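You operate a simulated robot arm through the tools that you are given. There is no shell and no other tool. Be economical: measure what you need, move in short steps, check, and stop when the job is done.

You are at the controls of a simulated two-armed robot. One attempt, no reset.

## Task
Take the cell holder on the top of the band table and put it away on the shelf of the tool cart. Then put the gel pot in the sink. Then fetch the measuring jug and set it on the free end of the cycle bench. Then put the wiping block on top of the blue block former. Then stack the parts carton labelled "Pins" from the middle of the couch on top of the parts carton marked "Grips". Then put the teal hose head on top of the yellow cone. The order counts. Set down upright: cell holder, gel pot, measuring jug, wiping block, teal hose head.

Only the result counts: the job must be done as asked and must still hold three seconds after the hand-in. Knocking over, shifting, dropping, spilling or breaking anything else fails it.

## Robot
Two 7-joint arms with fingered hands on one trunk, on a base that drives. Base frame: it is fixed to the floor where the robot stands at the start and does not move with it; the origin is under the middle of the robot, x ahead of it, y to its left, z up. Units: cm, rad, N and s.
The left shoulder is at the start at [2, 12.3, 112.6], the right one opposite. With the tool pointing down near the work surface each hand reaches from about 10 to 46 cm from the robot's upright axis, wherever it stands, measured 20 degrees to its own side. Places, roughly: blue block former (17x8x11 cm) [-120, 330, 80]; cell holder [50, 25, 75]; free end of the cycle bench (30x20 cm) [-288, 498, 86]; gel pot [50, 250, 100]; measuring jug [50, 275, 100]; parts carton [-125, 275, 75]; shelf of the tool cart [-440, 60, 40]; sink [60, 310, 70]; teal hose head [-75, 500, 100]; wiping block (6x5x5 cm) [-110, 290, 70]; yellow cone (9x9x12 cm) [-110, 270, 70]. Payload 2.4 kg a hand.
The tool frame of a hand sits at the grasp point between the pads (the TCP): z along the fingers, y along the line on which they close. The tips reach 1.7 cm beyond it. Largest opening 8.8 cm; the body of the gripper starts 4.7 cm behind the TCP. The gripper is a hand of 3 fingers: y runs from the thumb to the fingers, the wrist lies at [0, 0, -16.5] in the tool frame, and closing takes about 1.5 s.
Orientation is told as [roll, pitch, yaw] about the base's x, y, z axes, in that order, counted from this pose: with the fingers straight down and closing along the base's y, the tool's x points along the base's -x, its y along +y and its z along -z.

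## Interface
- The arms move only by the tool jog_arm. It takes "left_deltas", "right_deltas" or both (then of equal length, played together; a hand with none holds still); each is a list of rows, each a list of 7 numbers: the shift along the tool's x, y, z in units of 100 mm (1.0 is 100 mm), then the turn, a rotation vector about the tool's x, y, z in units of 120 degrees (1.0 is 120 degrees), then the finger opening in m, from 0 to 0.088. In form: [[tx, ty, tz, rx, ry, rz, fingers], ...]. A call has 1 to 8 rows; each row is the pose to reach, as a shift and turn from the pose commanded when the call began, along the tool's axes at that moment. A call with a number of a shift or a turn outside -1 to 1 is refused whole. A row lasts 0.2 s, in which the tool goes at most 5 cm and 0.15 rad; a call with a longer step from one row to the next is refused whole, and so is a gripper value outside its range. Where a pose cannot be reached the arm comes as near as it can. A force on the tool above 40 N (or 10 N above the force at the start of the call, whichever is more), or a blocked arm, ends the call early, and 0.2 s more pass. The fingers move at their own pace (about 4.5 cm/s each) and stop on an object; they squeeze with about 23 N. The grip force told is the motor's: it shows also when the fingers shut on nothing. Time passes only in rows, and 0.2 s behind the last, so rows that repeat a pose let the fingers close. The reply holds the time, the measured pose of the TCP, the force on the tool along the base axes, the opening and the grip force, in the units named above and with some noise, with the torque about the TCP (base axes, N m) and any sound that the robot's microphone picked up.
- Cameras (640 x 400 px; columns grow to the right, rows downward): "scene" is now at [4.3, 2.68, 156.91]; the picture's right is [0.39, -0.92, 0.00], its down [-0.79, -0.33, -0.51] and it looks along [0.47, 0.20, -0.86] (base axes); focal length 260 px, centre (320, 200). "left" rides on the left gripper at [-5.2, 0.4, -6.6] in its tool frame; the picture's right is [-0.08, -1.00, 0.00], its down [0.78, -0.07, -0.62] and it looks along [0.62, -0.05, 0.78] (tool axes); focal length 243 px, centre (320, 200). "right" rides on the right gripper at [5.2, 0.4, -6.6] in its tool frame; the picture's right is [-0.08, 1.00, 0.00], its down [-0.78, -0.07, -0.62] and it looks along [-0.62, -0.05, 0.78] (tool axes); focal length 243 px, centre (320, 200). There is no depth. A picture from a camera that has moved, and an enlarged one, comes with that camera's place and axes in the base frame and with its lens.
- get_image(camera): a new picture of that camera. No time passes.
- slide_trunk(by): slides the trunk up (or, below 0, down) by that many cm; the arms and the scene camera ride with it, the base frame stays. It gives what a move gives, with no picture.
- roll_base(legs): drives the robot by 1 to 6 legs, each [ahead, left, turn to the left] in cm, cm and rad, along the robot's own axes; the way and the turn of a leg run together, so that a leg with both is an arc; at most 150 cm and 3.142 rad a leg. The arms and the cameras ride along, it lands a little off, and it stops where it bumps. It gives what a move gives.
- preshape(shape, hand): the hand has 3 fingers and takes this shape, open, in about a second: jaw (thumb against the fingers, like two jaws); tri (thumb and two fingers); tip (a fingertip pinch); poke (one finger out to press); point (the index stretched); flat (the hand flat); cup (the hand cupped); fist (a fist). The gripper value then closes the fingers along that shape, each until it touches; the sizes above hold for jaw. It gives what a move gives, with no picture.
- aim_head(pan, tilt): turns the head with the scene camera to pan (to the left, within 2.094 rad either way) and tilt (down, from -0.506 to 1.204), counted from straight ahead of the robot. It gives what a move gives.
- inspect(camera, box): a new picture of the part [left, top, right, bottom] of that camera's present view, enlarged. No time passes.
- hand_in(): hands the job in; it is judged then, once.

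Work in short steps. Places have to be worked out from the pictures, the camera data and where the tool is seen: move nearer, look again, correct. Check each grasp and each placing, and mend what went wrong. You have 186 turns and 174 pictures in all, those below and enlarged ones among them. Open the grippers and draw the arms clear of the work before you hand the job in, unless the task says otherwise; then end with one line.

The tools are called as name(argument=value, ...) on one line, values as JSON. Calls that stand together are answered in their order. jog_arm: Moves the arms, as the interface text tells. Its arguments: {"type":"object","properties":{"left_deltas":{"type":"array","items":{"type":"array","items":{"type":"number"}}},"right_deltas":{"type":"array","items":{"type":"array","items":{"type":"number"}}}},"required":[]} The other tools are called the same way: slide_trunk (by) slides the trunk up or down; preshape (shape, hand) gives the hand a shape; roll_base (legs) drives the base; aim_head (pan, tilt) turns the head that bears the scene camera; get_image (camera) takes a picture; inspect (camera, box) takes an enlarged picture of a part of a camera's view; hand_in () hands the job in.

At the start:

```text
time: 0.0
left_tool_pos: [20.3, 25.44, 106.84]
left_tcp_rot: [0.0, 0.002, -0.001]
left_force: [-0.5, -0.6, 0.2]
left_moment: [-0.01, -0.01, 0.0]
left_opening: 8.79
left_gripper_force: 0.0
left_shape: jaw
right_tool_pos: [32.68, 0.7, 110.56]
right_tcp_rot: [0.0, 0.0, 0.001]
right_force: [0.4, -0.1, 0.1]
right_moment: [0.0, 0.01, -0.02]
right_opening: 8.79
right_gripper_force: 0.1
right_shape: jaw
trunk travel left (down, up): [-33.9, 49.1]
robot x, y, heading: [-0.0, 0.12, 0.004]
head pan, tilt: [0.401, 1.031]
```

scene: 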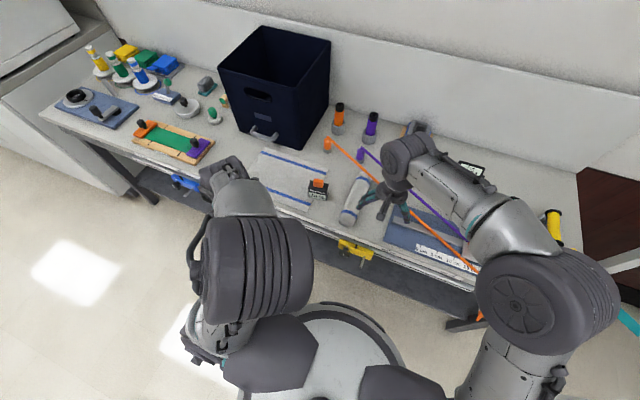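
right: 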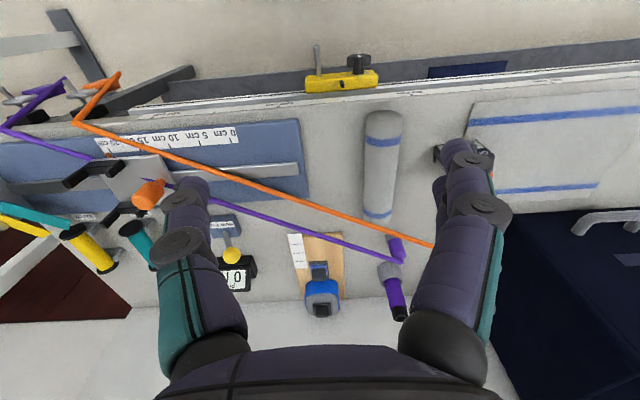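
left: 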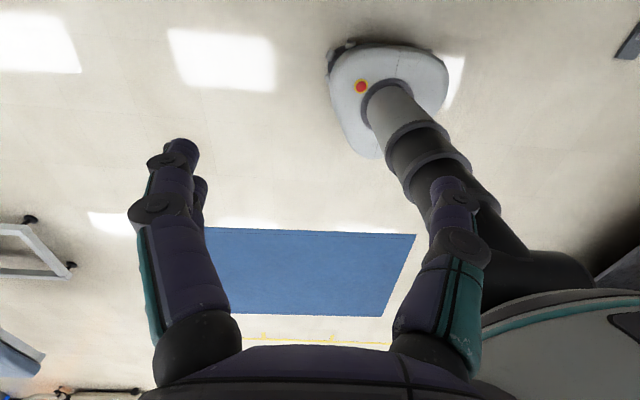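

I'll enlarge the scene view around the table to identify the cell holder (expected near px (318,188)).

inspect(camera="scene", box=[230, 100, 430, 240])

inspect(camera="scene", box=[30, 20, 250, 170])

```text
2.86 times, centred on (330, 170) of scene
camera zoom: at [4.3, 2.68, 156.91], right [0.39, -0.92, 0.0], down [-0.79, -0.33, -0.51], along [0.47, 0.2, -0.86], focal length 744 px, centre (291, 286)
```

zoom: 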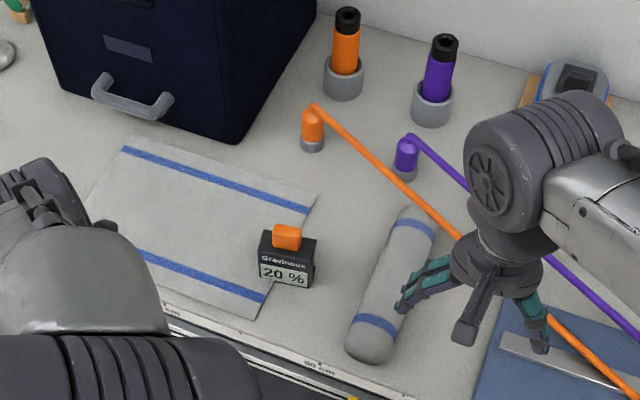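

```text
2.67 times, centred on (140, 95) of scene
camera zoom: at [4.3, 2.68, 156.91], right [0.39, -0.92, 0.0], down [-0.79, -0.33, -0.51], along [0.47, 0.2, -0.86], focal length 695 px, centre (800, 480)
```

zoom: 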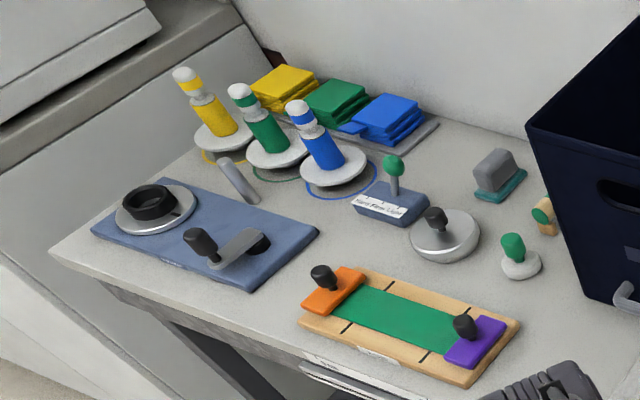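

The black box with an orange knob at about [52, 24, 73] is the cell holder. The table edge is near x=41, so I drive nearer and put it in the left hand's reach.

roll_base(legs=[[12, 8, 0]])

get_image(camera="scene")

get_image(camera="left")

```text
time: 1.3
left_tool_pos: [31.89, 33.82, 106.89]
left_tcp_rot: [-0.001, 0.0, 0.003]
left_force: [-0.4, -0.2, -0.8]
left_moment: [0.04, -0.02, -0.01]
left_opening: 8.79
left_gripper_force: 0.1
left_shape: jaw
right_tool_pos: [44.32, 8.96, 110.54]
right_tcp_rot: [0.001, 0.0, 0.002]
right_force: [0.2, 0.7, 0.7]
right_moment: [0.01, 0.02, 0.0]
right_opening: 8.8
right_gripper_force: 0.1
right_shape: jaw
trunk travel left (down, up): [-33.9, 49.1]
robot x, y, heading: [11.62, 8.23, 0.006]
head pan, tilt: [0.401, 1.031]
```

```text
168 pictures are left
camera scene: at [16.1, 10.96, 156.9], right [0.39, -0.92, 0.0], down [-0.79, -0.34, -0.51], along [0.47, 0.2, -0.86], focal length 260 px, centre (320, 200)
```

scene: 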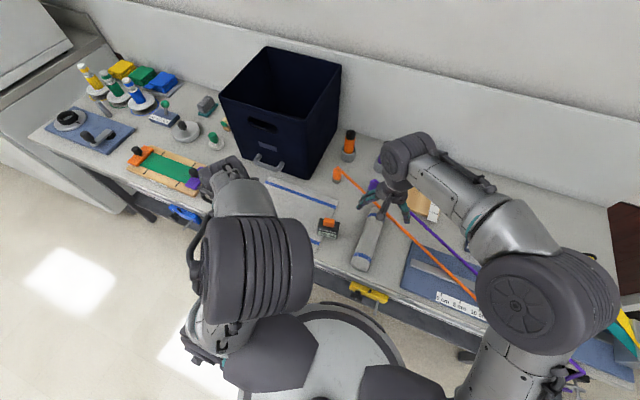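

```text
167 pictures are left
camera left: at [37.15, 34.24, 113.49], right [0.09, -1.0, 0.0], down [-0.78, -0.07, 0.62], along [-0.62, -0.06, -0.78], focal length 243 px, centre (320, 200)
```

left: 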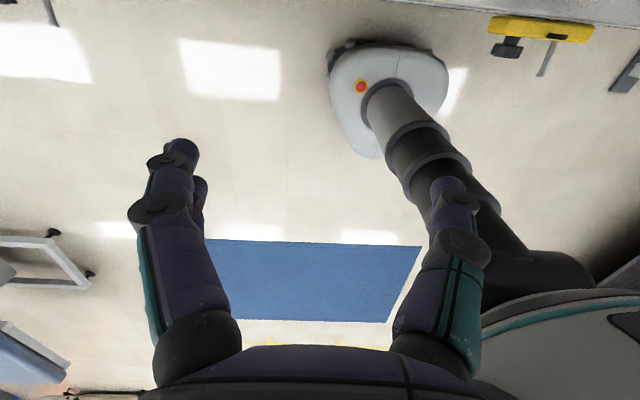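

Zoom on the box to measure knob and orientation.

inspect(camera="scene", box=[290, 200, 370, 250])

```text
8.00 times, centred on (330, 225) of scene
camera zoom: at [16.1, 10.96, 156.9], right [0.39, -0.92, 0.0], down [-0.79, -0.34, -0.51], along [0.47, 0.2, -0.86], focal length 2084 px, centre (240, 0)
```

zoom: 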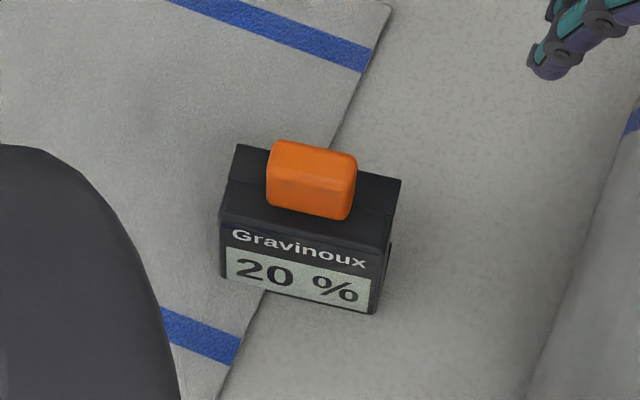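

Before grasping I want to know the cart shelf's form, so I aim the head far left and look behind.

aim_head(pan=2.094, tilt=0.2)

get_image(camera="scene")

```text
time: 3.1
left_tool_pos: [31.84, 33.71, 106.86]
left_tcp_rot: [0.001, -0.001, 0.004]
left_force: [0.3, 0.5, 0.0]
left_moment: [-0.01, 0.0, 0.0]
left_opening: 8.75
left_gripper_force: 0.0
left_shape: jaw
right_tool_pos: [44.28, 8.88, 110.54]
right_tcp_rot: [0.0, -0.002, 0.001]
right_force: [-0.6, 0.1, 0.3]
right_moment: [0.03, 0.03, -0.03]
right_opening: 8.81
right_gripper_force: 0.0
right_shape: jaw
trunk travel left (down, up): [-33.9, 49.1]
robot x, y, heading: [11.42, 8.2, -0.0]
head pan, tilt: [2.094, 0.201]
```

```text
165 pictures are left
camera scene: at [5.07, 16.27, 164.01], right [0.86, 0.5, 0.0], down [0.1, -0.17, -0.98], along [-0.49, 0.85, -0.2], focal length 260 px, centre (320, 200)
```

scene: 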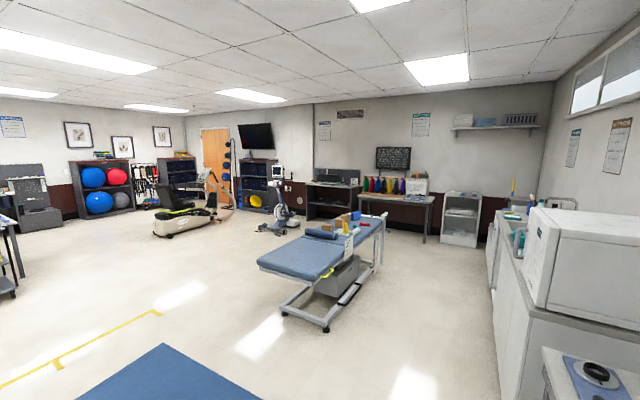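

The cart is just cut off at left edge; turn the base a little to see it.

roll_base(legs=[[-10, 0, 0], [0, 0, 0.7]])

get_image(camera="scene")

```text
time: 6.1
left_tool_pos: [0.85, 40.73, 106.93]
left_tcp_rot: [0.0, 0.0, 0.693]
left_force: [-0.1, -0.2, 0.2]
left_moment: [0.01, 0.0, 0.01]
left_opening: 8.76
left_gripper_force: 0.1
left_shape: jaw
right_tool_pos: [26.15, 29.46, 110.46]
right_tcp_rot: [-0.001, 0.001, 0.694]
right_force: [1.3, -1.1, 0.0]
right_moment: [0.01, 0.02, 0.0]
right_opening: 8.75
right_gripper_force: 0.1
right_shape: jaw
trunk travel left (down, up): [-33.9, 49.1]
robot x, y, heading: [1.71, 8.18, 0.691]
head pan, tilt: [2.094, 0.201]
```

```text
164 pictures are left
camera scene: at [-8.72, 10.16, 164.01], right [0.35, 0.94, 0.0], down [0.19, -0.07, -0.98], along [-0.92, 0.34, -0.2], focal length 260 px, centre (320, 200)
```

scene: 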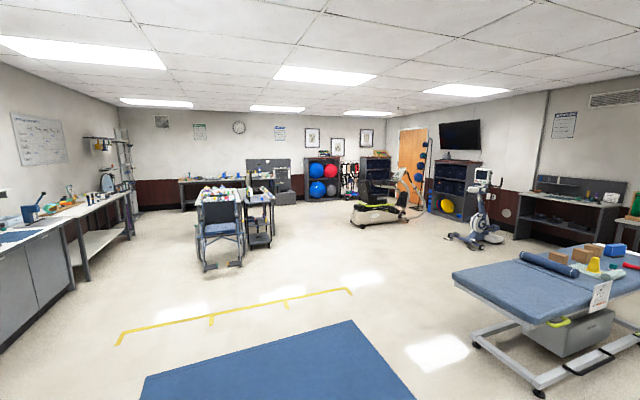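

The cart should lie near px (258,221); zoom there, and on the bench (cycle bench direction) too.

inspect(camera="scene", box=[180, 165, 300, 275])

inspect(camera="scene", box=[430, 150, 640, 300])

```text
3.64 times, centred on (240, 220) of scene
camera zoom: at [-8.72, 10.16, 164.01], right [0.35, 0.94, 0.0], down [0.19, -0.07, -0.98], along [-0.92, 0.34, -0.2], focal length 947 px, centre (611, 127)
```

zoom: 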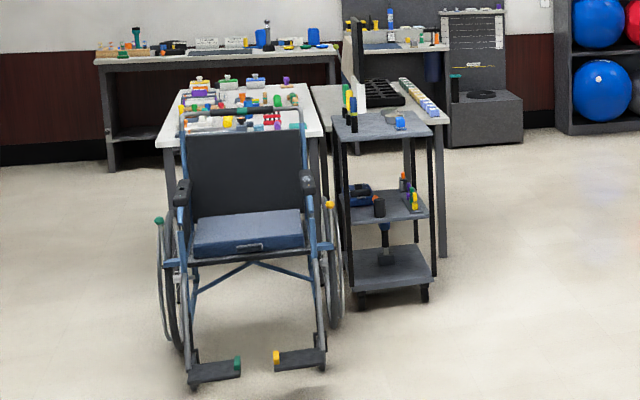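

```text
2.67 times, centred on (535, 225) of scene
camera zoom: at [-8.72, 10.16, 164.01], right [0.35, 0.94, 0.0], down [0.19, -0.07, -0.98], along [-0.92, 0.34, -0.2], focal length 695 px, centre (-253, 133)
```

zoom: 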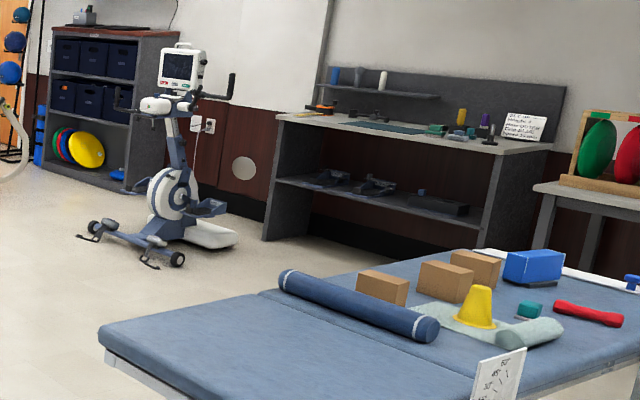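

The shelf is the middle tier of a 3-tier cart (top above it), so the holder needs a side entry. I'll grasp its body with the hand tilted 60° from vertical. Pre-pose the left hand in free space and drive back to the table aligned with the box's yaw (~0.16).

jog_arm(left_deltas=[[-0.125, -0.1, 0, 0, -0.0625, 0, 0.088], [-0.25, -0.2, 0, 0, -0.125, 0, 0.088], [-0.375, -0.3, 0, 0, -0.1875, 0, 0.088], [-0.5, -0.4, 0, 0, -0.25, 0, 0.088], [-0.625, -0.5, 0, 0, -0.3125, 0, 0.088], [-0.75, -0.6, 0, 0, -0.375, 0, 0.088], [-0.875, -0.7, 0, 0, -0.4375, 0, 0.088], [-1, -0.8, 0, 0, -0.5, 0, 0.088]])

roll_base(legs=[[0, 0, -0.53], [5, -5.3, 0]])

aim_head(pan=0.4, tilt=1.0)

get_image(camera="scene")

get_image(camera="left")

```text
time: 7.9
left_tool_pos: [17.79, 43.63, 107.95]
left_tcp_rot: [0.003, -1.047, 0.691]
left_force: [-0.5, 0.1, -0.3]
left_moment: [0.0, 0.02, -0.03]
left_opening: 8.8
left_gripper_force: 0.0
left_shape: jaw
left hand out of reach, approached as far as the arm can: row 1, 2, 3, 4, 5, 6, 7, 8
right_tool_pos: [26.23, 29.32, 110.46]
right_tcp_rot: [-0.001, -0.001, 0.692]
right_force: [0.2, 0.8, -0.3]
right_moment: [-0.01, 0.04, 0.01]
right_opening: 8.78
right_gripper_force: 0.0
right_shape: jaw
trunk travel left (down, up): [-33.9, 49.1]
robot x, y, heading: [1.25, 8.03, 0.692]
head pan, tilt: [2.094, 0.201]
```

```text
time: 10.4
left_tool_pos: [39.59, 25.83, 107.99]
left_tcp_rot: [0.002, -1.046, 0.152]
left_force: [0.0, -0.1, 0.4]
left_moment: [0.01, 0.0, -0.03]
left_opening: 8.78
left_gripper_force: 0.0
left_shape: jaw
right_tool_pos: [39.51, 9.09, 110.44]
right_tcp_rot: [0.001, -0.001, 0.154]
right_force: [0.8, -0.8, -0.3]
right_moment: [-0.02, 0.02, -0.03]
right_opening: 8.79
right_gripper_force: 0.0
right_shape: jaw
trunk travel left (down, up): [-33.9, 49.1]
robot x, y, heading: [7.68, 3.23, 0.156]
head pan, tilt: [2.094, 0.201]
```

```text
time: 12.1
left_tool_pos: [39.44, 25.83, 108.06]
left_tcp_rot: [0.002, -1.045, 0.153]
left_force: [0.5, -0.2, -0.3]
left_moment: [0.01, 0.0, -0.02]
left_opening: 8.78
left_gripper_force: 0.1
left_shape: jaw
right_tool_pos: [39.27, 9.09, 110.48]
right_tcp_rot: [-0.001, -0.001, 0.153]
right_force: [0.4, -1.0, 0.4]
right_moment: [-0.04, 0.0, -0.02]
right_opening: 8.81
right_gripper_force: 0.1
right_shape: jaw
trunk travel left (down, up): [-33.9, 49.1]
robot x, y, heading: [7.29, 3.72, 0.154]
head pan, tilt: [0.4, 1.0]
```

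```text
161 pictures are left
camera scene: at [11.24, 7.03, 157.13], right [0.53, -0.85, 0.0], down [-0.72, -0.44, -0.54], along [0.46, 0.28, -0.84], focal length 260 px, centre (320, 200)
```

scene: 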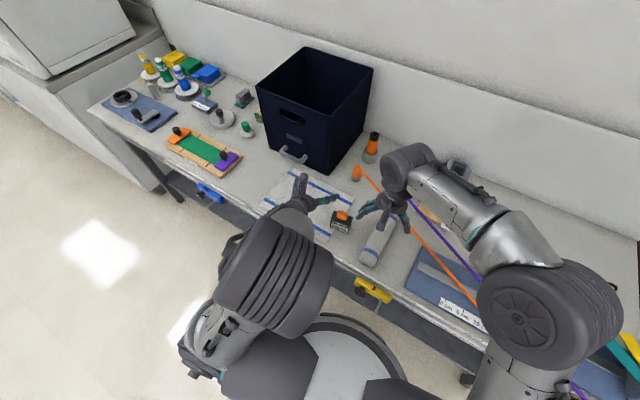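

```text
160 pictures are left
camera left: at [36.24, 25.82, 115.87], right [0.19, -0.98, 0.07], down [-0.91, -0.21, -0.36], along [0.37, 0.0, -0.93], focal length 243 px, centre (320, 200)
```

left: 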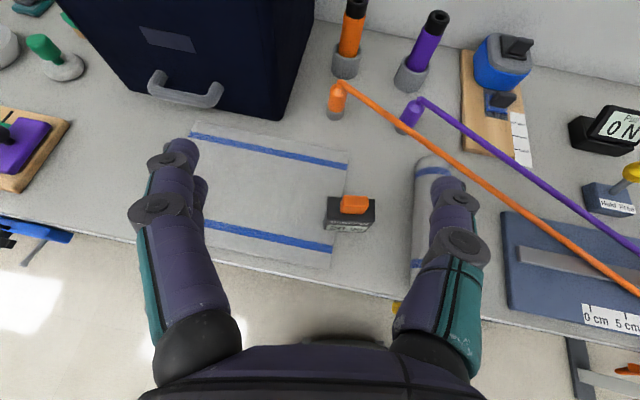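

Left hand is tilted and above the table, box ahead and to the right. Lower the trunk 22 cm and re-look.

slide_trunk(by=-20)

get_image(camera="left")

get_image(camera="scene")

```text
time: 14.3
left_tool_pos: [39.4, 25.94, 88.01]
left_tcp_rot: [0.0, -1.046, 0.154]
left_force: [-0.2, 0.0, 0.1]
left_moment: [0.0, 0.03, -0.01]
left_opening: 8.81
left_gripper_force: 0.2
left_shape: jaw
right_tool_pos: [39.43, 9.11, 90.51]
right_tcp_rot: [-0.002, 0.0, 0.155]
right_force: [0.3, 0.3, 0.5]
right_moment: [0.01, 0.01, 0.01]
right_opening: 8.77
right_gripper_force: 0.0
right_shape: jaw
trunk travel left (down, up): [-13.9, 69.1]
robot x, y, heading: [7.47, 3.46, 0.156]
head pan, tilt: [0.4, 1.0]
```

```text
159 pictures are left
camera left: at [36.24, 25.82, 95.87], right [0.19, -0.98, 0.07], down [-0.91, -0.21, -0.36], along [0.37, 0.0, -0.93], focal length 243 px, centre (320, 200)
```

left: 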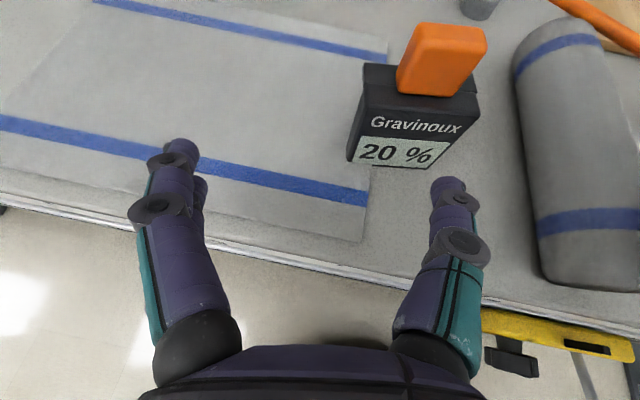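

```text
158 pictures are left
camera scene: at [11.24, 7.02, 137.14], right [0.52, -0.85, 0.0], down [-0.72, -0.44, -0.54], along [0.46, 0.28, -0.84], focal length 260 px, centre (320, 200)
```

scene: 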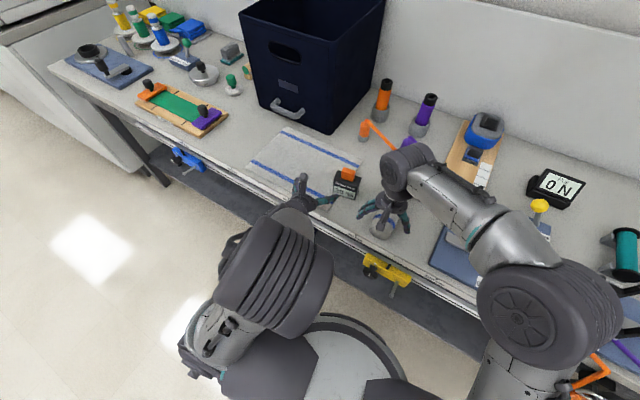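

Triangulating the two left views: knob top at ~[47.9, 21.6, 87.9], so the table top is ~z 80. Shift the hand right 5.7 and down 4.5, staying behind the box.

jog_arm(left_deltas=[[0.1, -0.14, 0.056, 0, 0, 0, 0.088], [0.2, -0.28, 0.113, 0, 0, 0, 0.088], [0.3, -0.42, 0.17, 0, 0, 0, 0.088], [0.39, -0.567, 0.225, 0, 0, 0, 0.088]])

get_image(camera="left")

```text
time: 15.3
left_tool_pos: [39.54, 25.24, 87.43]
left_tcp_rot: [-0.004, -1.045, 0.154]
left_force: [0.3, -0.1, -0.4]
left_moment: [0.01, 0.0, 0.03]
left_opening: 8.79
left_gripper_force: 0.0
left_shape: jaw
left hand out of reach, approached as far as the arm can: row 1, 2, 3, 4
right_tool_pos: [39.33, 9.05, 90.52]
right_tcp_rot: [0.0, 0.0, 0.152]
right_force: [-0.2, -0.6, 0.5]
right_moment: [0.01, -0.03, -0.01]
right_opening: 8.78
right_gripper_force: 0.0
right_shape: jaw
trunk travel left (down, up): [-13.9, 69.1]
robot x, y, heading: [6.95, 3.48, 0.151]
head pan, tilt: [0.4, 1.0]
```

```text
157 pictures are left
camera left: at [36.37, 25.19, 95.32], right [0.19, -0.98, 0.07], down [-0.91, -0.21, -0.36], along [0.37, 0.0, -0.93], focal length 243 px, centre (320, 200)
```

left: 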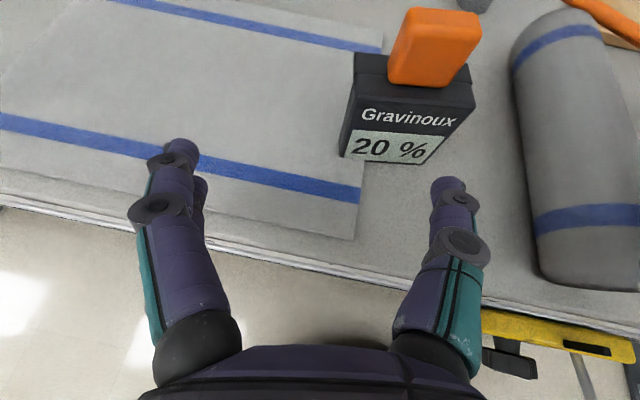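

The arm can't fold that close; I need more extension. Back the base 12 cm and shift it right 5.2 cm, then extend the hand 10 cm forward.

roll_base(legs=[[-12, -5.0, 0]])

jog_arm(left_deltas=[[-0.1, 0, 0.17, 0, 0, 0, 0.088], [-0.2, 0, 0.346, 0, 0, 0, 0.088], [-0.3, 0, 0.52, 0, 0, 0, 0.088], [-0.4, 0, 0.69, 0, 0, 0, 0.088], [-0.5, 0, 0.866, 0, 0, 0, 0.088]])

get_image(camera="left")

```text
time: 16.6
left_tool_pos: [28.27, 18.59, 87.48]
left_tcp_rot: [-0.002, -1.046, 0.153]
left_force: [-0.3, -0.1, -0.6]
left_moment: [0.04, 0.01, 0.01]
left_opening: 8.78
left_gripper_force: 0.0
left_shape: jaw
right_tool_pos: [27.97, 2.4, 90.49]
right_tcp_rot: [0.001, 0.0, 0.155]
right_force: [0.2, 0.4, 0.4]
right_moment: [-0.01, -0.02, 0.0]
right_opening: 8.79
right_gripper_force: 0.0
right_shape: jaw
trunk travel left (down, up): [-13.9, 69.1]
robot x, y, heading: [-4.2, -3.14, 0.153]
head pan, tilt: [0.4, 1.0]
```

```text
time: 17.8
left_tool_pos: [38.17, 20.17, 87.3]
left_tcp_rot: [-0.002, -1.043, 0.156]
left_force: [0.8, -0.7, -0.2]
left_moment: [0.0, -0.01, 0.01]
left_opening: 8.79
left_gripper_force: 0.1
left_shape: jaw
right_tool_pos: [27.97, 2.52, 90.51]
right_tcp_rot: [0.0, 0.001, 0.155]
right_force: [-0.2, -0.1, -0.1]
right_moment: [0.02, 0.0, 0.0]
right_opening: 8.77
right_gripper_force: 0.1
right_shape: jaw
trunk travel left (down, up): [-13.9, 69.1]
robot x, y, heading: [-3.88, -3.5, 0.156]
head pan, tilt: [0.4, 1.0]
```

```text
156 pictures are left
camera left: at [34.97, 20.03, 95.24], right [0.2, -0.98, 0.07], down [-0.91, -0.21, -0.36], along [0.37, 0.0, -0.93], focal length 243 px, centre (320, 200)
```

left: 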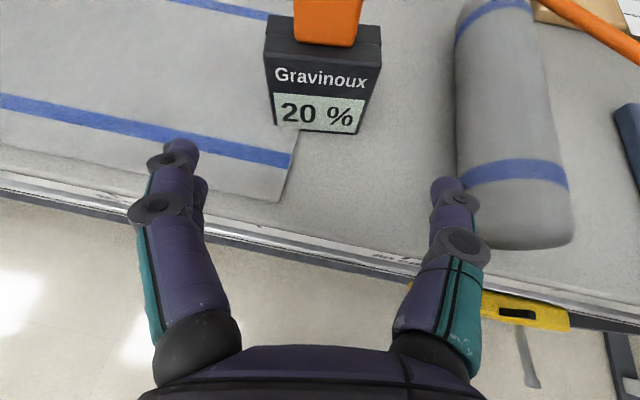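

Laterally aligned; box centre at ~[48.3, 21.7], fingers need 10.2 cm forward and ~3.3 down. Lower the trunk, then advance.

slide_trunk(by=-3.3)

jog_arm(left_deltas=[[-0.1, 0, 0.173, 0, 0, 0, 0.088], [-0.2, 0, 0.346, 0, 0, 0, 0.088], [-0.3, 0, 0.52, 0, 0, 0, 0.088], [-0.4, 0, 0.693, 0, 0, 0, 0.088], [-0.45, 0, 0.78, 0, 0, 0, 0.088]])

get_image(camera="left")

get_image(camera="scene")

```text
time: 18.6
left_tool_pos: [38.07, 19.97, 84.09]
left_tcp_rot: [-0.003, -1.046, 0.156]
left_force: [-0.3, -0.2, 1.4]
left_moment: [-0.02, -0.02, -0.03]
left_opening: 8.79
left_gripper_force: 0.2
left_shape: jaw
right_tool_pos: [28.0, 2.3, 87.1]
right_tcp_rot: [0.0, 0.001, 0.156]
right_force: [-0.4, 0.1, -0.1]
right_moment: [0.0, -0.03, 0.02]
right_opening: 8.78
right_gripper_force: 0.0
right_shape: jaw
trunk travel left (down, up): [-10.6, 72.4]
robot x, y, heading: [-4.17, -3.08, 0.154]
head pan, tilt: [0.4, 1.0]
```

```text
time: 19.8
left_tool_pos: [47.09, 21.28, 84.1]
left_tcp_rot: [-0.003, -1.044, 0.154]
left_force: [0.7, 0.8, 0.6]
left_moment: [-0.02, -0.04, 0.0]
left_opening: 8.8
left_gripper_force: 0.1
left_shape: jaw
right_tool_pos: [27.97, 2.43, 87.1]
right_tcp_rot: [0.0, 0.0, 0.157]
right_force: [0.8, 0.0, 0.1]
right_moment: [-0.01, -0.03, 0.02]
right_opening: 8.82
right_gripper_force: 0.0
right_shape: jaw
trunk travel left (down, up): [-10.6, 72.4]
robot x, y, heading: [-3.89, -3.32, 0.155]
head pan, tilt: [0.4, 1.0]
```

```text
155 pictures are left
camera left: at [43.84, 21.22, 91.92], right [0.2, -0.98, 0.07], down [-0.91, -0.21, -0.36], along [0.37, 0.0, -0.93], focal length 243 px, centre (320, 200)
```

left: 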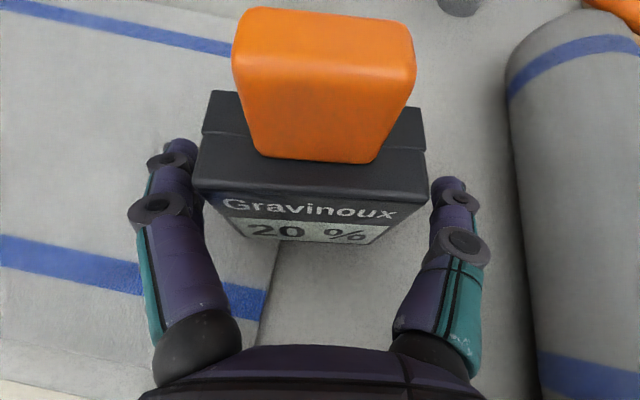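

```text
154 pictures are left
camera scene: at [-0.09, 0.2, 133.83], right [0.53, -0.85, 0.0], down [-0.72, -0.44, -0.54], along [0.46, 0.28, -0.84], focal length 260 px, centre (320, 200)
```

scene: 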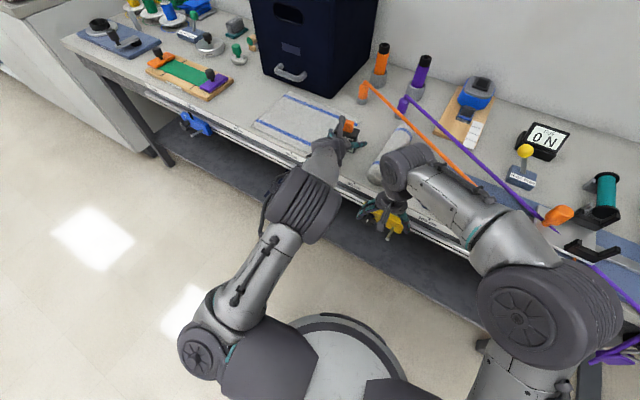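

Box is centred between the fingers. Advance 1 cm and close.

jog_arm(left_deltas=[[-0.05, 0, 0.087, 0, 0, 0, 0.088], [-0.06, 0, 0.1, 0, 0, 0, 0.03], [-0.06, 0, 0.1, 0, 0, 0, 0.03], [-0.06, 0, 0.1, 0, 0, 0, 0.03], [-0.06, 0, 0.1, 0, 0, 0, 0.03], [-0.06, 0, 0.1, 0, 0, 0, 0.03], [-0.06, 0, 0.1, 0, 0, 0, 0.03], [-0.06, 0, 0.1, 0, 0, 0, 0.03]])

slide_trunk(by=4)

get_image(camera="left")

```text
time: 21.6
left_tool_pos: [48.13, 21.51, 84.03]
left_tcp_rot: [-0.003, -1.044, 0.155]
left_force: [0.4, -0.7, -0.3]
left_moment: [0.01, 0.0, -0.01]
left_opening: 5.9
left_gripper_force: 22.5
left_shape: jaw
right_tool_pos: [28.01, 2.48, 87.24]
right_tcp_rot: [0.0, 0.001, 0.157]
right_force: [-0.6, -0.2, 0.0]
right_moment: [0.03, 0.01, 0.02]
right_opening: 8.8
right_gripper_force: 0.1
right_shape: jaw
trunk travel left (down, up): [-10.6, 72.4]
robot x, y, heading: [-3.96, -3.45, 0.152]
head pan, tilt: [0.4, 1.0]
```

```text
time: 22.4
left_tool_pos: [48.21, 21.51, 88.13]
left_tcp_rot: [-0.002, -1.043, 0.155]
left_force: [0.7, -0.5, -1.8]
left_moment: [0.03, 0.02, 0.0]
left_opening: 5.88
left_gripper_force: 23.1
left_shape: jaw
right_tool_pos: [28.07, 2.3, 91.25]
right_tcp_rot: [-0.001, 0.001, 0.155]
right_force: [0.3, 0.4, -0.5]
right_moment: [0.01, -0.02, 0.01]
right_opening: 8.79
right_gripper_force: 0.0
right_shape: jaw
trunk travel left (down, up): [-14.6, 68.4]
robot x, y, heading: [-3.87, -3.14, 0.155]
head pan, tilt: [0.4, 1.0]
```

```text
153 pictures are left
camera left: at [45.05, 21.56, 95.93], right [0.2, -0.98, 0.07], down [-0.91, -0.21, -0.36], along [0.37, 0.0, -0.93], focal length 243 px, centre (320, 200)
```

left: 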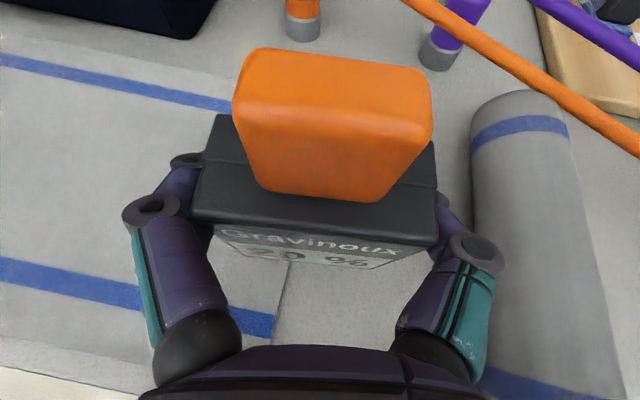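

Firmly held (5.9 cm). Raise, back off, turn around and drive around the blue floor mat on the y≈-105 side toward the cart.

slide_trunk(by=18)

roll_base(legs=[[-35, 0, 0], [0, 0, 2.987], [0, 96, 0], [150, 0, 0], [80, 0, 0]])

aim_head(pan=-0.4, tilt=0.4)

get_image(camera="scene")

```text
time: 24.4
left_tool_pos: [48.23, 21.57, 106.02]
left_tcp_rot: [0.001, -1.043, 0.155]
left_force: [-0.3, 0.2, -2.0]
left_moment: [0.02, 0.03, -0.05]
left_opening: 5.9
left_gripper_force: 22.8
left_shape: jaw
right_tool_pos: [28.03, 2.43, 109.22]
right_tcp_rot: [0.0, 0.001, 0.155]
right_force: [-0.4, 0.4, 0.6]
right_moment: [0.02, -0.01, -0.01]
right_opening: 8.78
right_gripper_force: 0.1
right_shape: jaw
trunk travel left (down, up): [-32.6, 50.4]
robot x, y, heading: [-4.45, -3.13, 0.159]
head pan, tilt: [0.4, 1.0]
```

```text
time: 49.2
left_tool_pos: [-328.33, -115.56, 106.01]
left_tcp_rot: [0.0, -1.044, 3.133]
left_force: [-0.4, -0.4, -1.5]
left_moment: [-0.02, 0.02, 0.01]
left_opening: 5.87
left_gripper_force: 23.3
left_shape: jaw
right_tool_pos: [-305.27, -99.88, 109.32]
right_tcp_rot: [0.0, -0.001, 3.134]
right_force: [0.6, 1.6, 0.1]
right_moment: [-0.01, -0.01, -0.01]
right_opening: 8.8
right_gripper_force: 0.1
right_shape: jaw
trunk travel left (down, up): [-32.6, 50.4]
robot x, y, heading: [-272.57, -99.47, 3.136]
head pan, tilt: [0.4, 1.0]
```

```text
time: 50.3
left_tool_pos: [-328.27, -115.53, 106.08]
left_tcp_rot: [-0.001, -1.046, 3.135]
left_force: [0.3, -0.3, -2.7]
left_moment: [-0.01, 0.05, 0.0]
left_opening: 5.89
left_gripper_force: 23.1
left_shape: jaw
right_tool_pos: [-305.13, -99.93, 109.17]
right_tcp_rot: [0.0, -0.002, 3.133]
right_force: [0.1, 0.9, 0.1]
right_moment: [-0.01, 0.01, -0.02]
right_opening: 8.76
right_gripper_force: 0.0
right_shape: jaw
trunk travel left (down, up): [-32.6, 50.4]
robot x, y, heading: [-272.25, -99.77, 3.135]
head pan, tilt: [-0.4, 0.4]
```

```text
152 pictures are left
camera scene: at [-279.15, -95.92, 160.85], right [0.39, 0.92, 0.0], down [0.36, -0.15, -0.92], along [-0.85, 0.36, -0.39], focal length 260 px, centre (320, 200)
```

scene: 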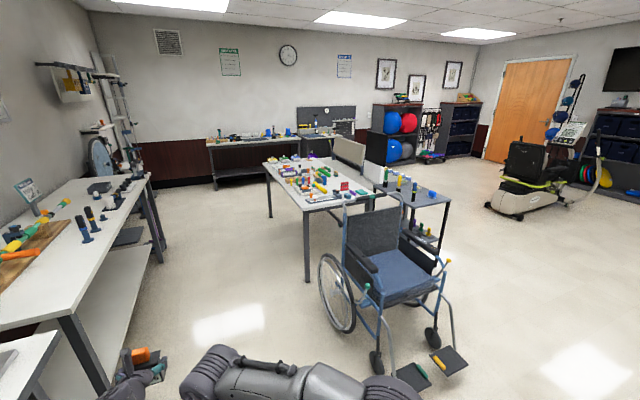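

Path clear. Strafe right to y≈80 and look at the cart.

roll_base(legs=[[0, -90, 0], [0, -90, 0]])

aim_head(pan=0.1, tilt=0.5)

get_image(camera="scene")

```text
time: 59.4
left_tool_pos: [-324.69, 65.26, 106.14]
left_tcp_rot: [-0.001, -1.045, 3.115]
left_force: [0.5, 0.5, -1.8]
left_moment: [-0.02, -0.02, 0.02]
left_opening: 5.85
left_gripper_force: 22.8
left_shape: jaw
right_tool_pos: [-301.28, 80.36, 109.33]
right_tcp_rot: [0.001, -0.001, 3.118]
right_force: [0.3, 0.1, 0.1]
right_moment: [0.0, -0.02, -0.02]
right_opening: 8.77
right_gripper_force: 0.2
right_shape: jaw
trunk travel left (down, up): [-32.6, 50.4]
robot x, y, heading: [-268.49, 79.87, 3.118]
head pan, tilt: [-0.4, 0.4]
```

```text
time: 60.3
left_tool_pos: [-324.62, 65.21, 106.02]
left_tcp_rot: [-0.002, -1.045, 3.117]
left_force: [-0.6, 0.0, -2.3]
left_moment: [0.0, -0.02, 0.0]
left_opening: 5.88
left_gripper_force: 23.0
left_shape: jaw
right_tool_pos: [-301.2, 80.42, 109.18]
right_tcp_rot: [0.0, 0.0, 3.117]
right_force: [1.2, 0.0, -0.4]
right_moment: [0.01, -0.04, 0.02]
right_opening: 8.8
right_gripper_force: 0.0
right_shape: jaw
trunk travel left (down, up): [-32.6, 50.4]
robot x, y, heading: [-268.75, 79.97, 3.111]
head pan, tilt: [0.099, 0.499]
```

```text
151 pictures are left
camera scene: at [-275.79, 79.46, 159.94], right [-0.07, 1.0, 0.0], down [0.48, 0.04, -0.88], along [-0.88, -0.06, -0.48], focal length 260 px, centre (320, 200)
```

scene: 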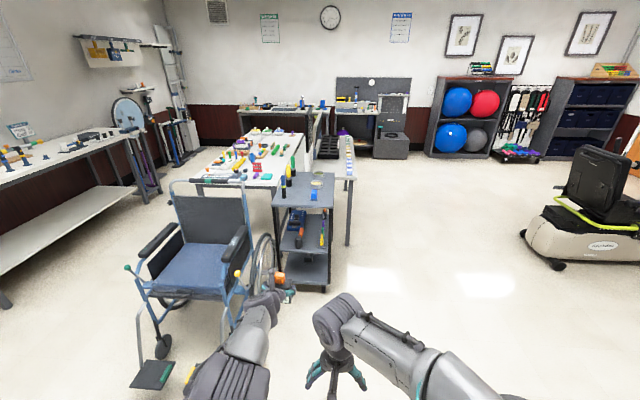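

Zoom into the cart shelf.

inspect(camera="scene", box=[250, 150, 370, 300])

```text
2.67 times, centred on (310, 225) of scene
camera zoom: at [-275.79, 79.46, 159.94], right [-0.07, 1.0, 0.0], down [0.48, 0.04, -0.88], along [-0.88, -0.06, -0.48], focal length 695 px, centre (347, 133)
```

zoom: 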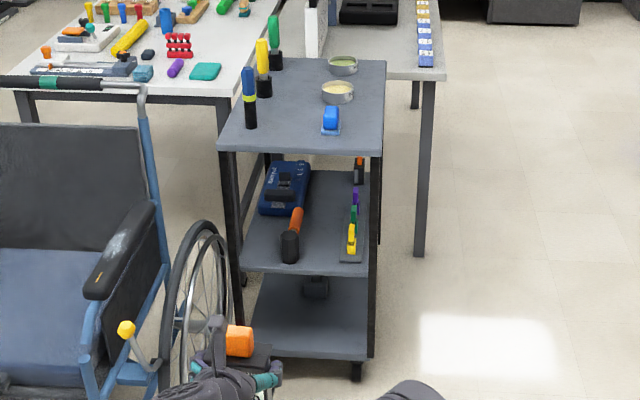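

Cart: shelf z≈39, front edge x≈-420, y 41–76; top at z≈75. Free gap on the shelf front between the mallet and the clip rack, y≈57–67 (centre ~62). I lower the trunk and arm here in free space first.

slide_trunk(by=-32)

jog_arm(left_deltas=[[0.2165, 0, 0.125, 0, 0, 0, 0.03], [0.433, 0, 0.25, 0, 0, 0, 0.03], [0.65, 0, 0.375, 0, 0, 0, 0.03], [0.866, 0, 0.5, 0, 0, 0, 0.03]])

jog_arm(left_deltas=[[0.2165, 0, 0.125, 0, 0, 0, 0.03], [0.433, 0, 0.25, 0, 0, 0, 0.03], [0.65, 0, 0.375, 0, 0, 0, 0.03], [0.866, 0, 0.5, 0, 0, 0, 0.03]])

get_image(camera="scene")

```text
time: 63.5
left_tool_pos: [-324.56, 65.39, 74.05]
left_tcp_rot: [-0.002, -1.046, 3.119]
left_force: [-0.1, 0.4, -1.8]
left_moment: [-0.05, -0.03, 0.01]
left_opening: 5.89
left_gripper_force: 22.6
left_shape: jaw
right_tool_pos: [-301.24, 80.48, 77.25]
right_tcp_rot: [0.0, 0.0, 3.117]
right_force: [-0.7, -0.1, -0.7]
right_moment: [0.02, 0.01, 0.03]
right_opening: 8.8
right_gripper_force: 0.1
right_shape: jaw
trunk travel left (down, up): [-0.6, 82.4]
robot x, y, heading: [-268.82, 80.0, 3.112]
head pan, tilt: [0.099, 0.499]
```

```text
time: 64.5
left_tool_pos: [-324.68, 65.38, 63.98]
left_tcp_rot: [-0.002, -1.046, 3.117]
left_force: [0.1, -0.2, -1.9]
left_moment: [0.02, 0.02, 0.02]
left_opening: 5.89
left_gripper_force: 23.8
left_shape: jaw
right_tool_pos: [-301.22, 80.44, 77.19]
right_tcp_rot: [0.0, -0.002, 3.117]
right_force: [-1.0, 0.2, -0.2]
right_moment: [0.04, -0.02, -0.03]
right_opening: 8.77
right_gripper_force: 0.1
right_shape: jaw
trunk travel left (down, up): [-0.6, 82.4]
robot x, y, heading: [-268.71, 80.2, 3.115]
head pan, tilt: [0.099, 0.499]
```

```text
time: 65.5
left_tool_pos: [-325.77, 64.95, 54.05]
left_tcp_rot: [-0.003, -1.041, 3.118]
left_force: [0.1, -0.4, -2.5]
left_moment: [0.02, 0.02, -0.01]
left_opening: 5.87
left_gripper_force: 23.1
left_shape: jaw
left hand out of reach, approached as far as the arm can: row 3, 4
right_tool_pos: [-301.45, 80.43, 77.28]
right_tcp_rot: [0.0, -0.001, 3.119]
right_force: [-0.5, 0.3, -0.4]
right_moment: [0.01, -0.01, -0.01]
right_opening: 8.78
right_gripper_force: 0.0
right_shape: jaw
trunk travel left (down, up): [-0.6, 82.4]
robot x, y, heading: [-268.78, 80.03, 3.118]
head pan, tilt: [0.099, 0.499]
```

```text
149 pictures are left
camera scene: at [-275.77, 79.46, 127.94], right [-0.07, 1.0, 0.0], down [0.48, 0.04, -0.88], along [-0.88, -0.07, -0.48], focal length 260 px, centre (320, 200)
```

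scene: 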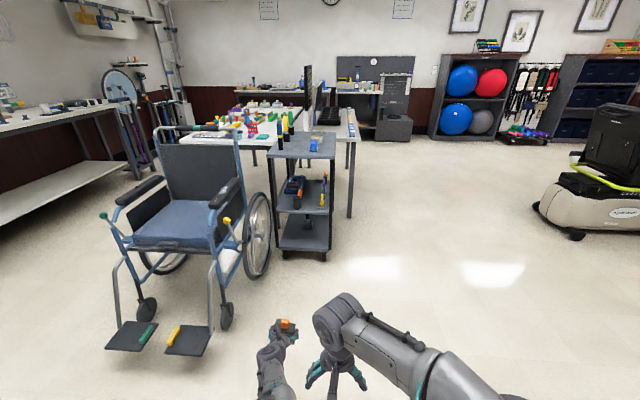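

Near-limit again; extend forward 5.5 while going down 10.

jog_arm(left_deltas=[[-0.1, 0, 0.173, 0, 0, 0, 0.03], [-0.275, 0, 0.476, 0, 0, 0, 0.03], [-0.06, 0, 0.6, 0, 0, 0, 0.03], [0.16, 0, 0.725, 0, 0, 0, 0.03], [0.375, 0, 0.85, 0, 0, 0, 0.03], [0.591, 0, 0.976, 0, 0, 0, 0.03]])

get_image(camera="left")

```text
time: 66.9
left_tool_pos: [-325.49, 64.64, 48.48]
left_tcp_rot: [-0.002, -1.046, 3.116]
left_force: [0.0, -0.9, -2.2]
left_moment: [0.03, -0.03, -0.03]
left_opening: 5.85
left_gripper_force: 22.5
left_shape: jaw
left hand out of reach, approached as far as the arm can: row 2, 3, 4, 5, 6
right_tool_pos: [-301.22, 80.4, 77.23]
right_tcp_rot: [0.0, 0.0, 3.117]
right_force: [-0.2, -0.5, 0.3]
right_moment: [0.03, 0.0, -0.01]
right_opening: 8.79
right_gripper_force: 0.1
right_shape: jaw
trunk travel left (down, up): [-0.6, 82.4]
robot x, y, heading: [-268.65, 79.96, 3.115]
head pan, tilt: [0.099, 0.499]
```

```text
148 pictures are left
camera left: at [-322.51, 64.24, 56.31], right [-0.02, 1.0, 0.07], down [0.93, 0.04, -0.36], along [-0.37, 0.06, -0.93], focal length 243 px, centre (320, 200)
```

left: 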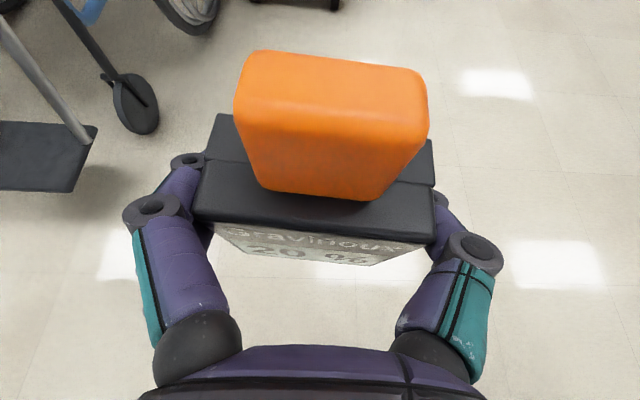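

That was the far limit (arm ~47 cm shoulder to wrist). Retract 6 cm and descend 4.

jog_arm(left_deltas=[[0.17, 0, -0.08, 0, 0, 0, 0.03], [0.33, 0, -0.16, 0, 0, 0, 0.03], [0.5, 0, -0.24, 0, 0, 0, 0.03], [0.664, 0, -0.31, 0, 0, 0, 0.03]])

```text
time: 67.9
left_tool_pos: [-322.04, 63.93, 43.28]
left_tcp_rot: [-0.002, -1.046, 3.116]
left_force: [-0.5, 0.0, -1.3]
left_moment: [0.02, 0.04, 0.01]
left_opening: 5.85
left_gripper_force: 23.0
left_shape: jaw
left hand out of reach, approached as far as the arm can: row 1, 2, 3, 4
right_tool_pos: [-301.2, 80.34, 77.2]
right_tcp_rot: [0.002, -0.002, 3.117]
right_force: [0.2, -0.8, 0.5]
right_moment: [-0.01, 0.0, -0.02]
right_opening: 8.8
right_gripper_force: 0.0
right_shape: jaw
trunk travel left (down, up): [-0.6, 82.4]
robot x, y, heading: [-268.51, 80.23, 3.117]
head pan, tilt: [0.099, 0.499]
```

Clipped at limit but near the needed height. Retract 5 and rise 3 for manoeuvring room.

jog_arm(left_deltas=[[0, 0, -0.15, 0, 0, 0, 0.03], [0, 0, -0.3, 0, 0, 0, 0.03], [0, 0, -0.45, 0, 0, 0, 0.03], [-0.01, 0, -0.583, 0, 0, 0, 0.03]])

aim_head(pan=0.15, tilt=0.6)

get_image(camera="scene")

```text
time: 68.9
left_tool_pos: [-322.09, 63.97, 43.14]
left_tcp_rot: [-0.002, -1.045, 3.118]
left_force: [0.4, -0.2, -0.9]
left_moment: [0.02, -0.04, 0.01]
left_opening: 5.86
left_gripper_force: 23.0
left_shape: jaw
left hand out of reach, approached as far as the arm can: row 1, 2, 3, 4
right_tool_pos: [-301.33, 80.31, 77.22]
right_tcp_rot: [0.0, 0.0, 3.117]
right_force: [0.3, -0.1, 0.5]
right_moment: [-0.03, 0.03, -0.01]
right_opening: 8.79
right_gripper_force: 0.0
right_shape: jaw
trunk travel left (down, up): [-0.6, 82.4]
robot x, y, heading: [-268.82, 80.53, 3.119]
head pan, tilt: [0.099, 0.499]
```

```text
time: 69.5
left_tool_pos: [-322.15, 64.01, 43.14]
left_tcp_rot: [-0.002, -1.048, 3.118]
left_force: [-0.1, 0.1, -1.8]
left_moment: [0.0, -0.02, 0.01]
left_opening: 5.86
left_gripper_force: 23.2
left_shape: jaw
right_tool_pos: [-301.17, 80.42, 77.22]
right_tcp_rot: [0.001, 0.0, 3.119]
right_force: [0.3, -0.7, -0.5]
right_moment: [-0.03, 0.02, -0.02]
right_opening: 8.82
right_gripper_force: 0.2
right_shape: jaw
trunk travel left (down, up): [-0.6, 82.4]
robot x, y, heading: [-268.69, 80.24, 3.11]
head pan, tilt: [0.15, 0.6]
```

```text
147 pictures are left
camera scene: at [-275.47, 79.03, 127.03], right [-0.12, 0.99, 0.0], down [0.56, 0.07, -0.83], along [-0.82, -0.1, -0.56], focal length 260 px, centre (320, 200)
```

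scene: 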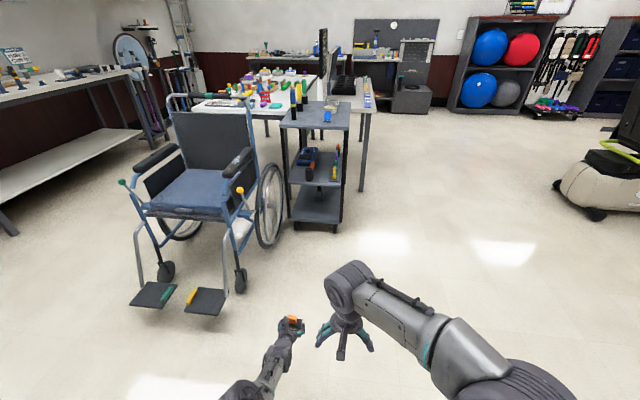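

The arm is in a narrow feasible band at this tilt, so I'll use trunk for vertical and base for horizontal. Raise 5, square the heading, and drive to ~10 cm before the cart.

slide_trunk(by=5)

roll_base(legs=[[0, 0, 0.027], [82, 1, 0]])

get_image(camera="left")

get_image(camera="scene")

```text
time: 70.5
left_tool_pos: [-322.09, 64.01, 48.21]
left_tcp_rot: [-0.001, -1.045, 3.117]
left_force: [-0.6, 0.2, -2.1]
left_moment: [0.03, 0.01, 0.02]
left_opening: 5.86
left_gripper_force: 22.9
left_shape: jaw
right_tool_pos: [-301.31, 80.35, 82.23]
right_tcp_rot: [0.001, 0.001, 3.117]
right_force: [0.4, 0.5, -0.1]
right_moment: [0.02, 0.01, -0.03]
right_opening: 8.81
right_gripper_force: 0.0
right_shape: jaw
trunk travel left (down, up): [-5.6, 77.4]
robot x, y, heading: [-268.7, 79.74, 3.118]
head pan, tilt: [0.15, 0.6]
```

```text
time: 75.1
left_tool_pos: [-401.47, 61.39, 48.21]
left_tcp_rot: [-0.004, -1.045, -3.139]
left_force: [1.1, -0.6, -1.8]
left_moment: [-0.01, 0.01, 0.0]
left_opening: 5.89
left_gripper_force: 23.2
left_shape: jaw
right_tool_pos: [-381.18, 78.52, 82.21]
right_tcp_rot: [0.002, 0.001, -3.14]
right_force: [-0.1, -0.1, 0.0]
right_moment: [0.0, -0.03, -0.03]
right_opening: 8.79
right_gripper_force: 0.0
right_shape: jaw
trunk travel left (down, up): [-5.6, 77.4]
robot x, y, heading: [-348.8, 78.92, -3.142]
head pan, tilt: [0.15, 0.6]
```

```text
146 pictures are left
camera left: at [-398.51, 61.03, 56.05], right [-0.04, 1.0, 0.07], down [0.93, 0.07, -0.36], along [-0.37, 0.05, -0.93], focal length 243 px, centre (320, 200)
```

left: 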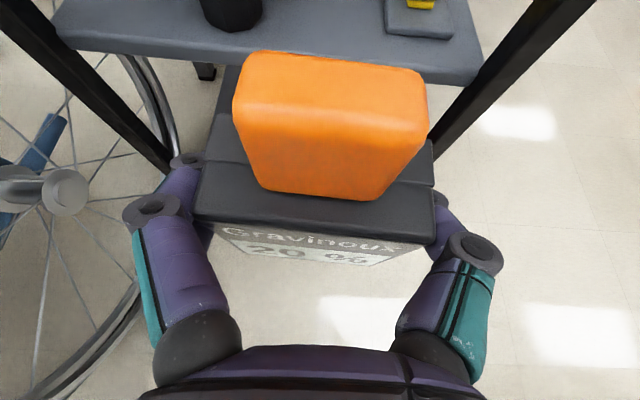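

```text
145 pictures are left
camera scene: at [-355.3, 77.72, 132.03], right [-0.15, 0.99, 0.0], down [0.56, 0.09, -0.82], along [-0.82, -0.12, -0.57], focal length 260 px, centre (320, 200)
```

scene: 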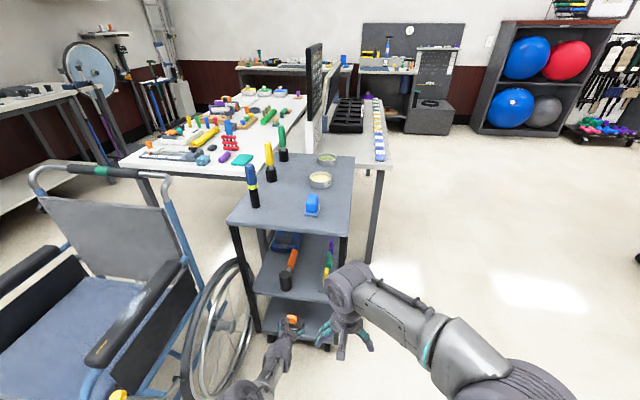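

Gap spans y≈55–68 and the box (y≈61.4) is centred on it; shelf edge x≈-420. Drive ahead 24 cm at ~5 cm above shelf and look.

roll_base(legs=[[24, 0, 0]])

get_image(camera="left")

inspect(camera="scene", box=[220, 200, 400, 400])

```text
time: 76.8
left_tool_pos: [-425.2, 61.1, 48.24]
left_tcp_rot: [-0.001, -1.044, -3.135]
left_force: [0.0, 1.3, -1.6]
left_moment: [0.02, -0.01, 0.0]
left_opening: 5.86
left_gripper_force: 23.6
left_shape: jaw
right_tool_pos: [-404.9, 78.1, 82.19]
right_tcp_rot: [-0.001, 0.0, -3.136]
right_force: [-0.7, -0.6, 1.1]
right_moment: [-0.01, 0.04, -0.02]
right_opening: 8.8
right_gripper_force: 0.1
right_shape: jaw
trunk travel left (down, up): [-5.6, 77.4]
robot x, y, heading: [-372.26, 78.79, -3.138]
head pan, tilt: [0.15, 0.6]
```

```text
144 pictures are left
camera left: at [-422.21, 60.72, 56.05], right [-0.05, 1.0, 0.07], down [0.93, 0.07, -0.36], along [-0.37, 0.05, -0.93], focal length 243 px, centre (320, 200)
```

left: 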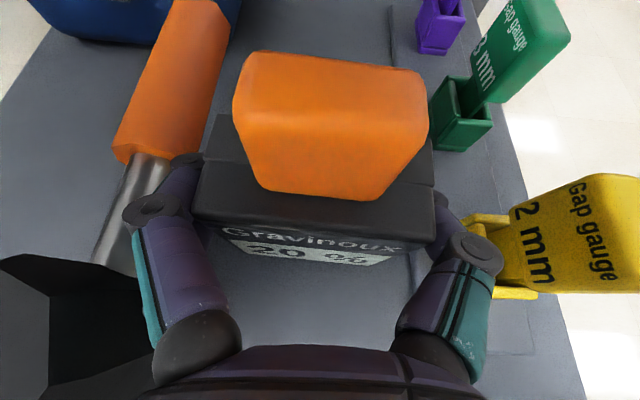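

```text
2.00 times, centred on (310, 300) of scene
camera zoom: at [-379.07, 77.61, 132.03], right [-0.16, 0.99, 0.0], down [0.56, 0.09, -0.82], along [-0.81, -0.13, -0.57], focal length 521 px, centre (340, 0)
```

zoom: 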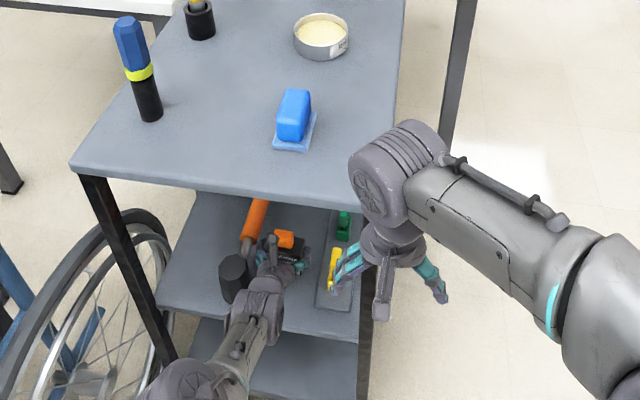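

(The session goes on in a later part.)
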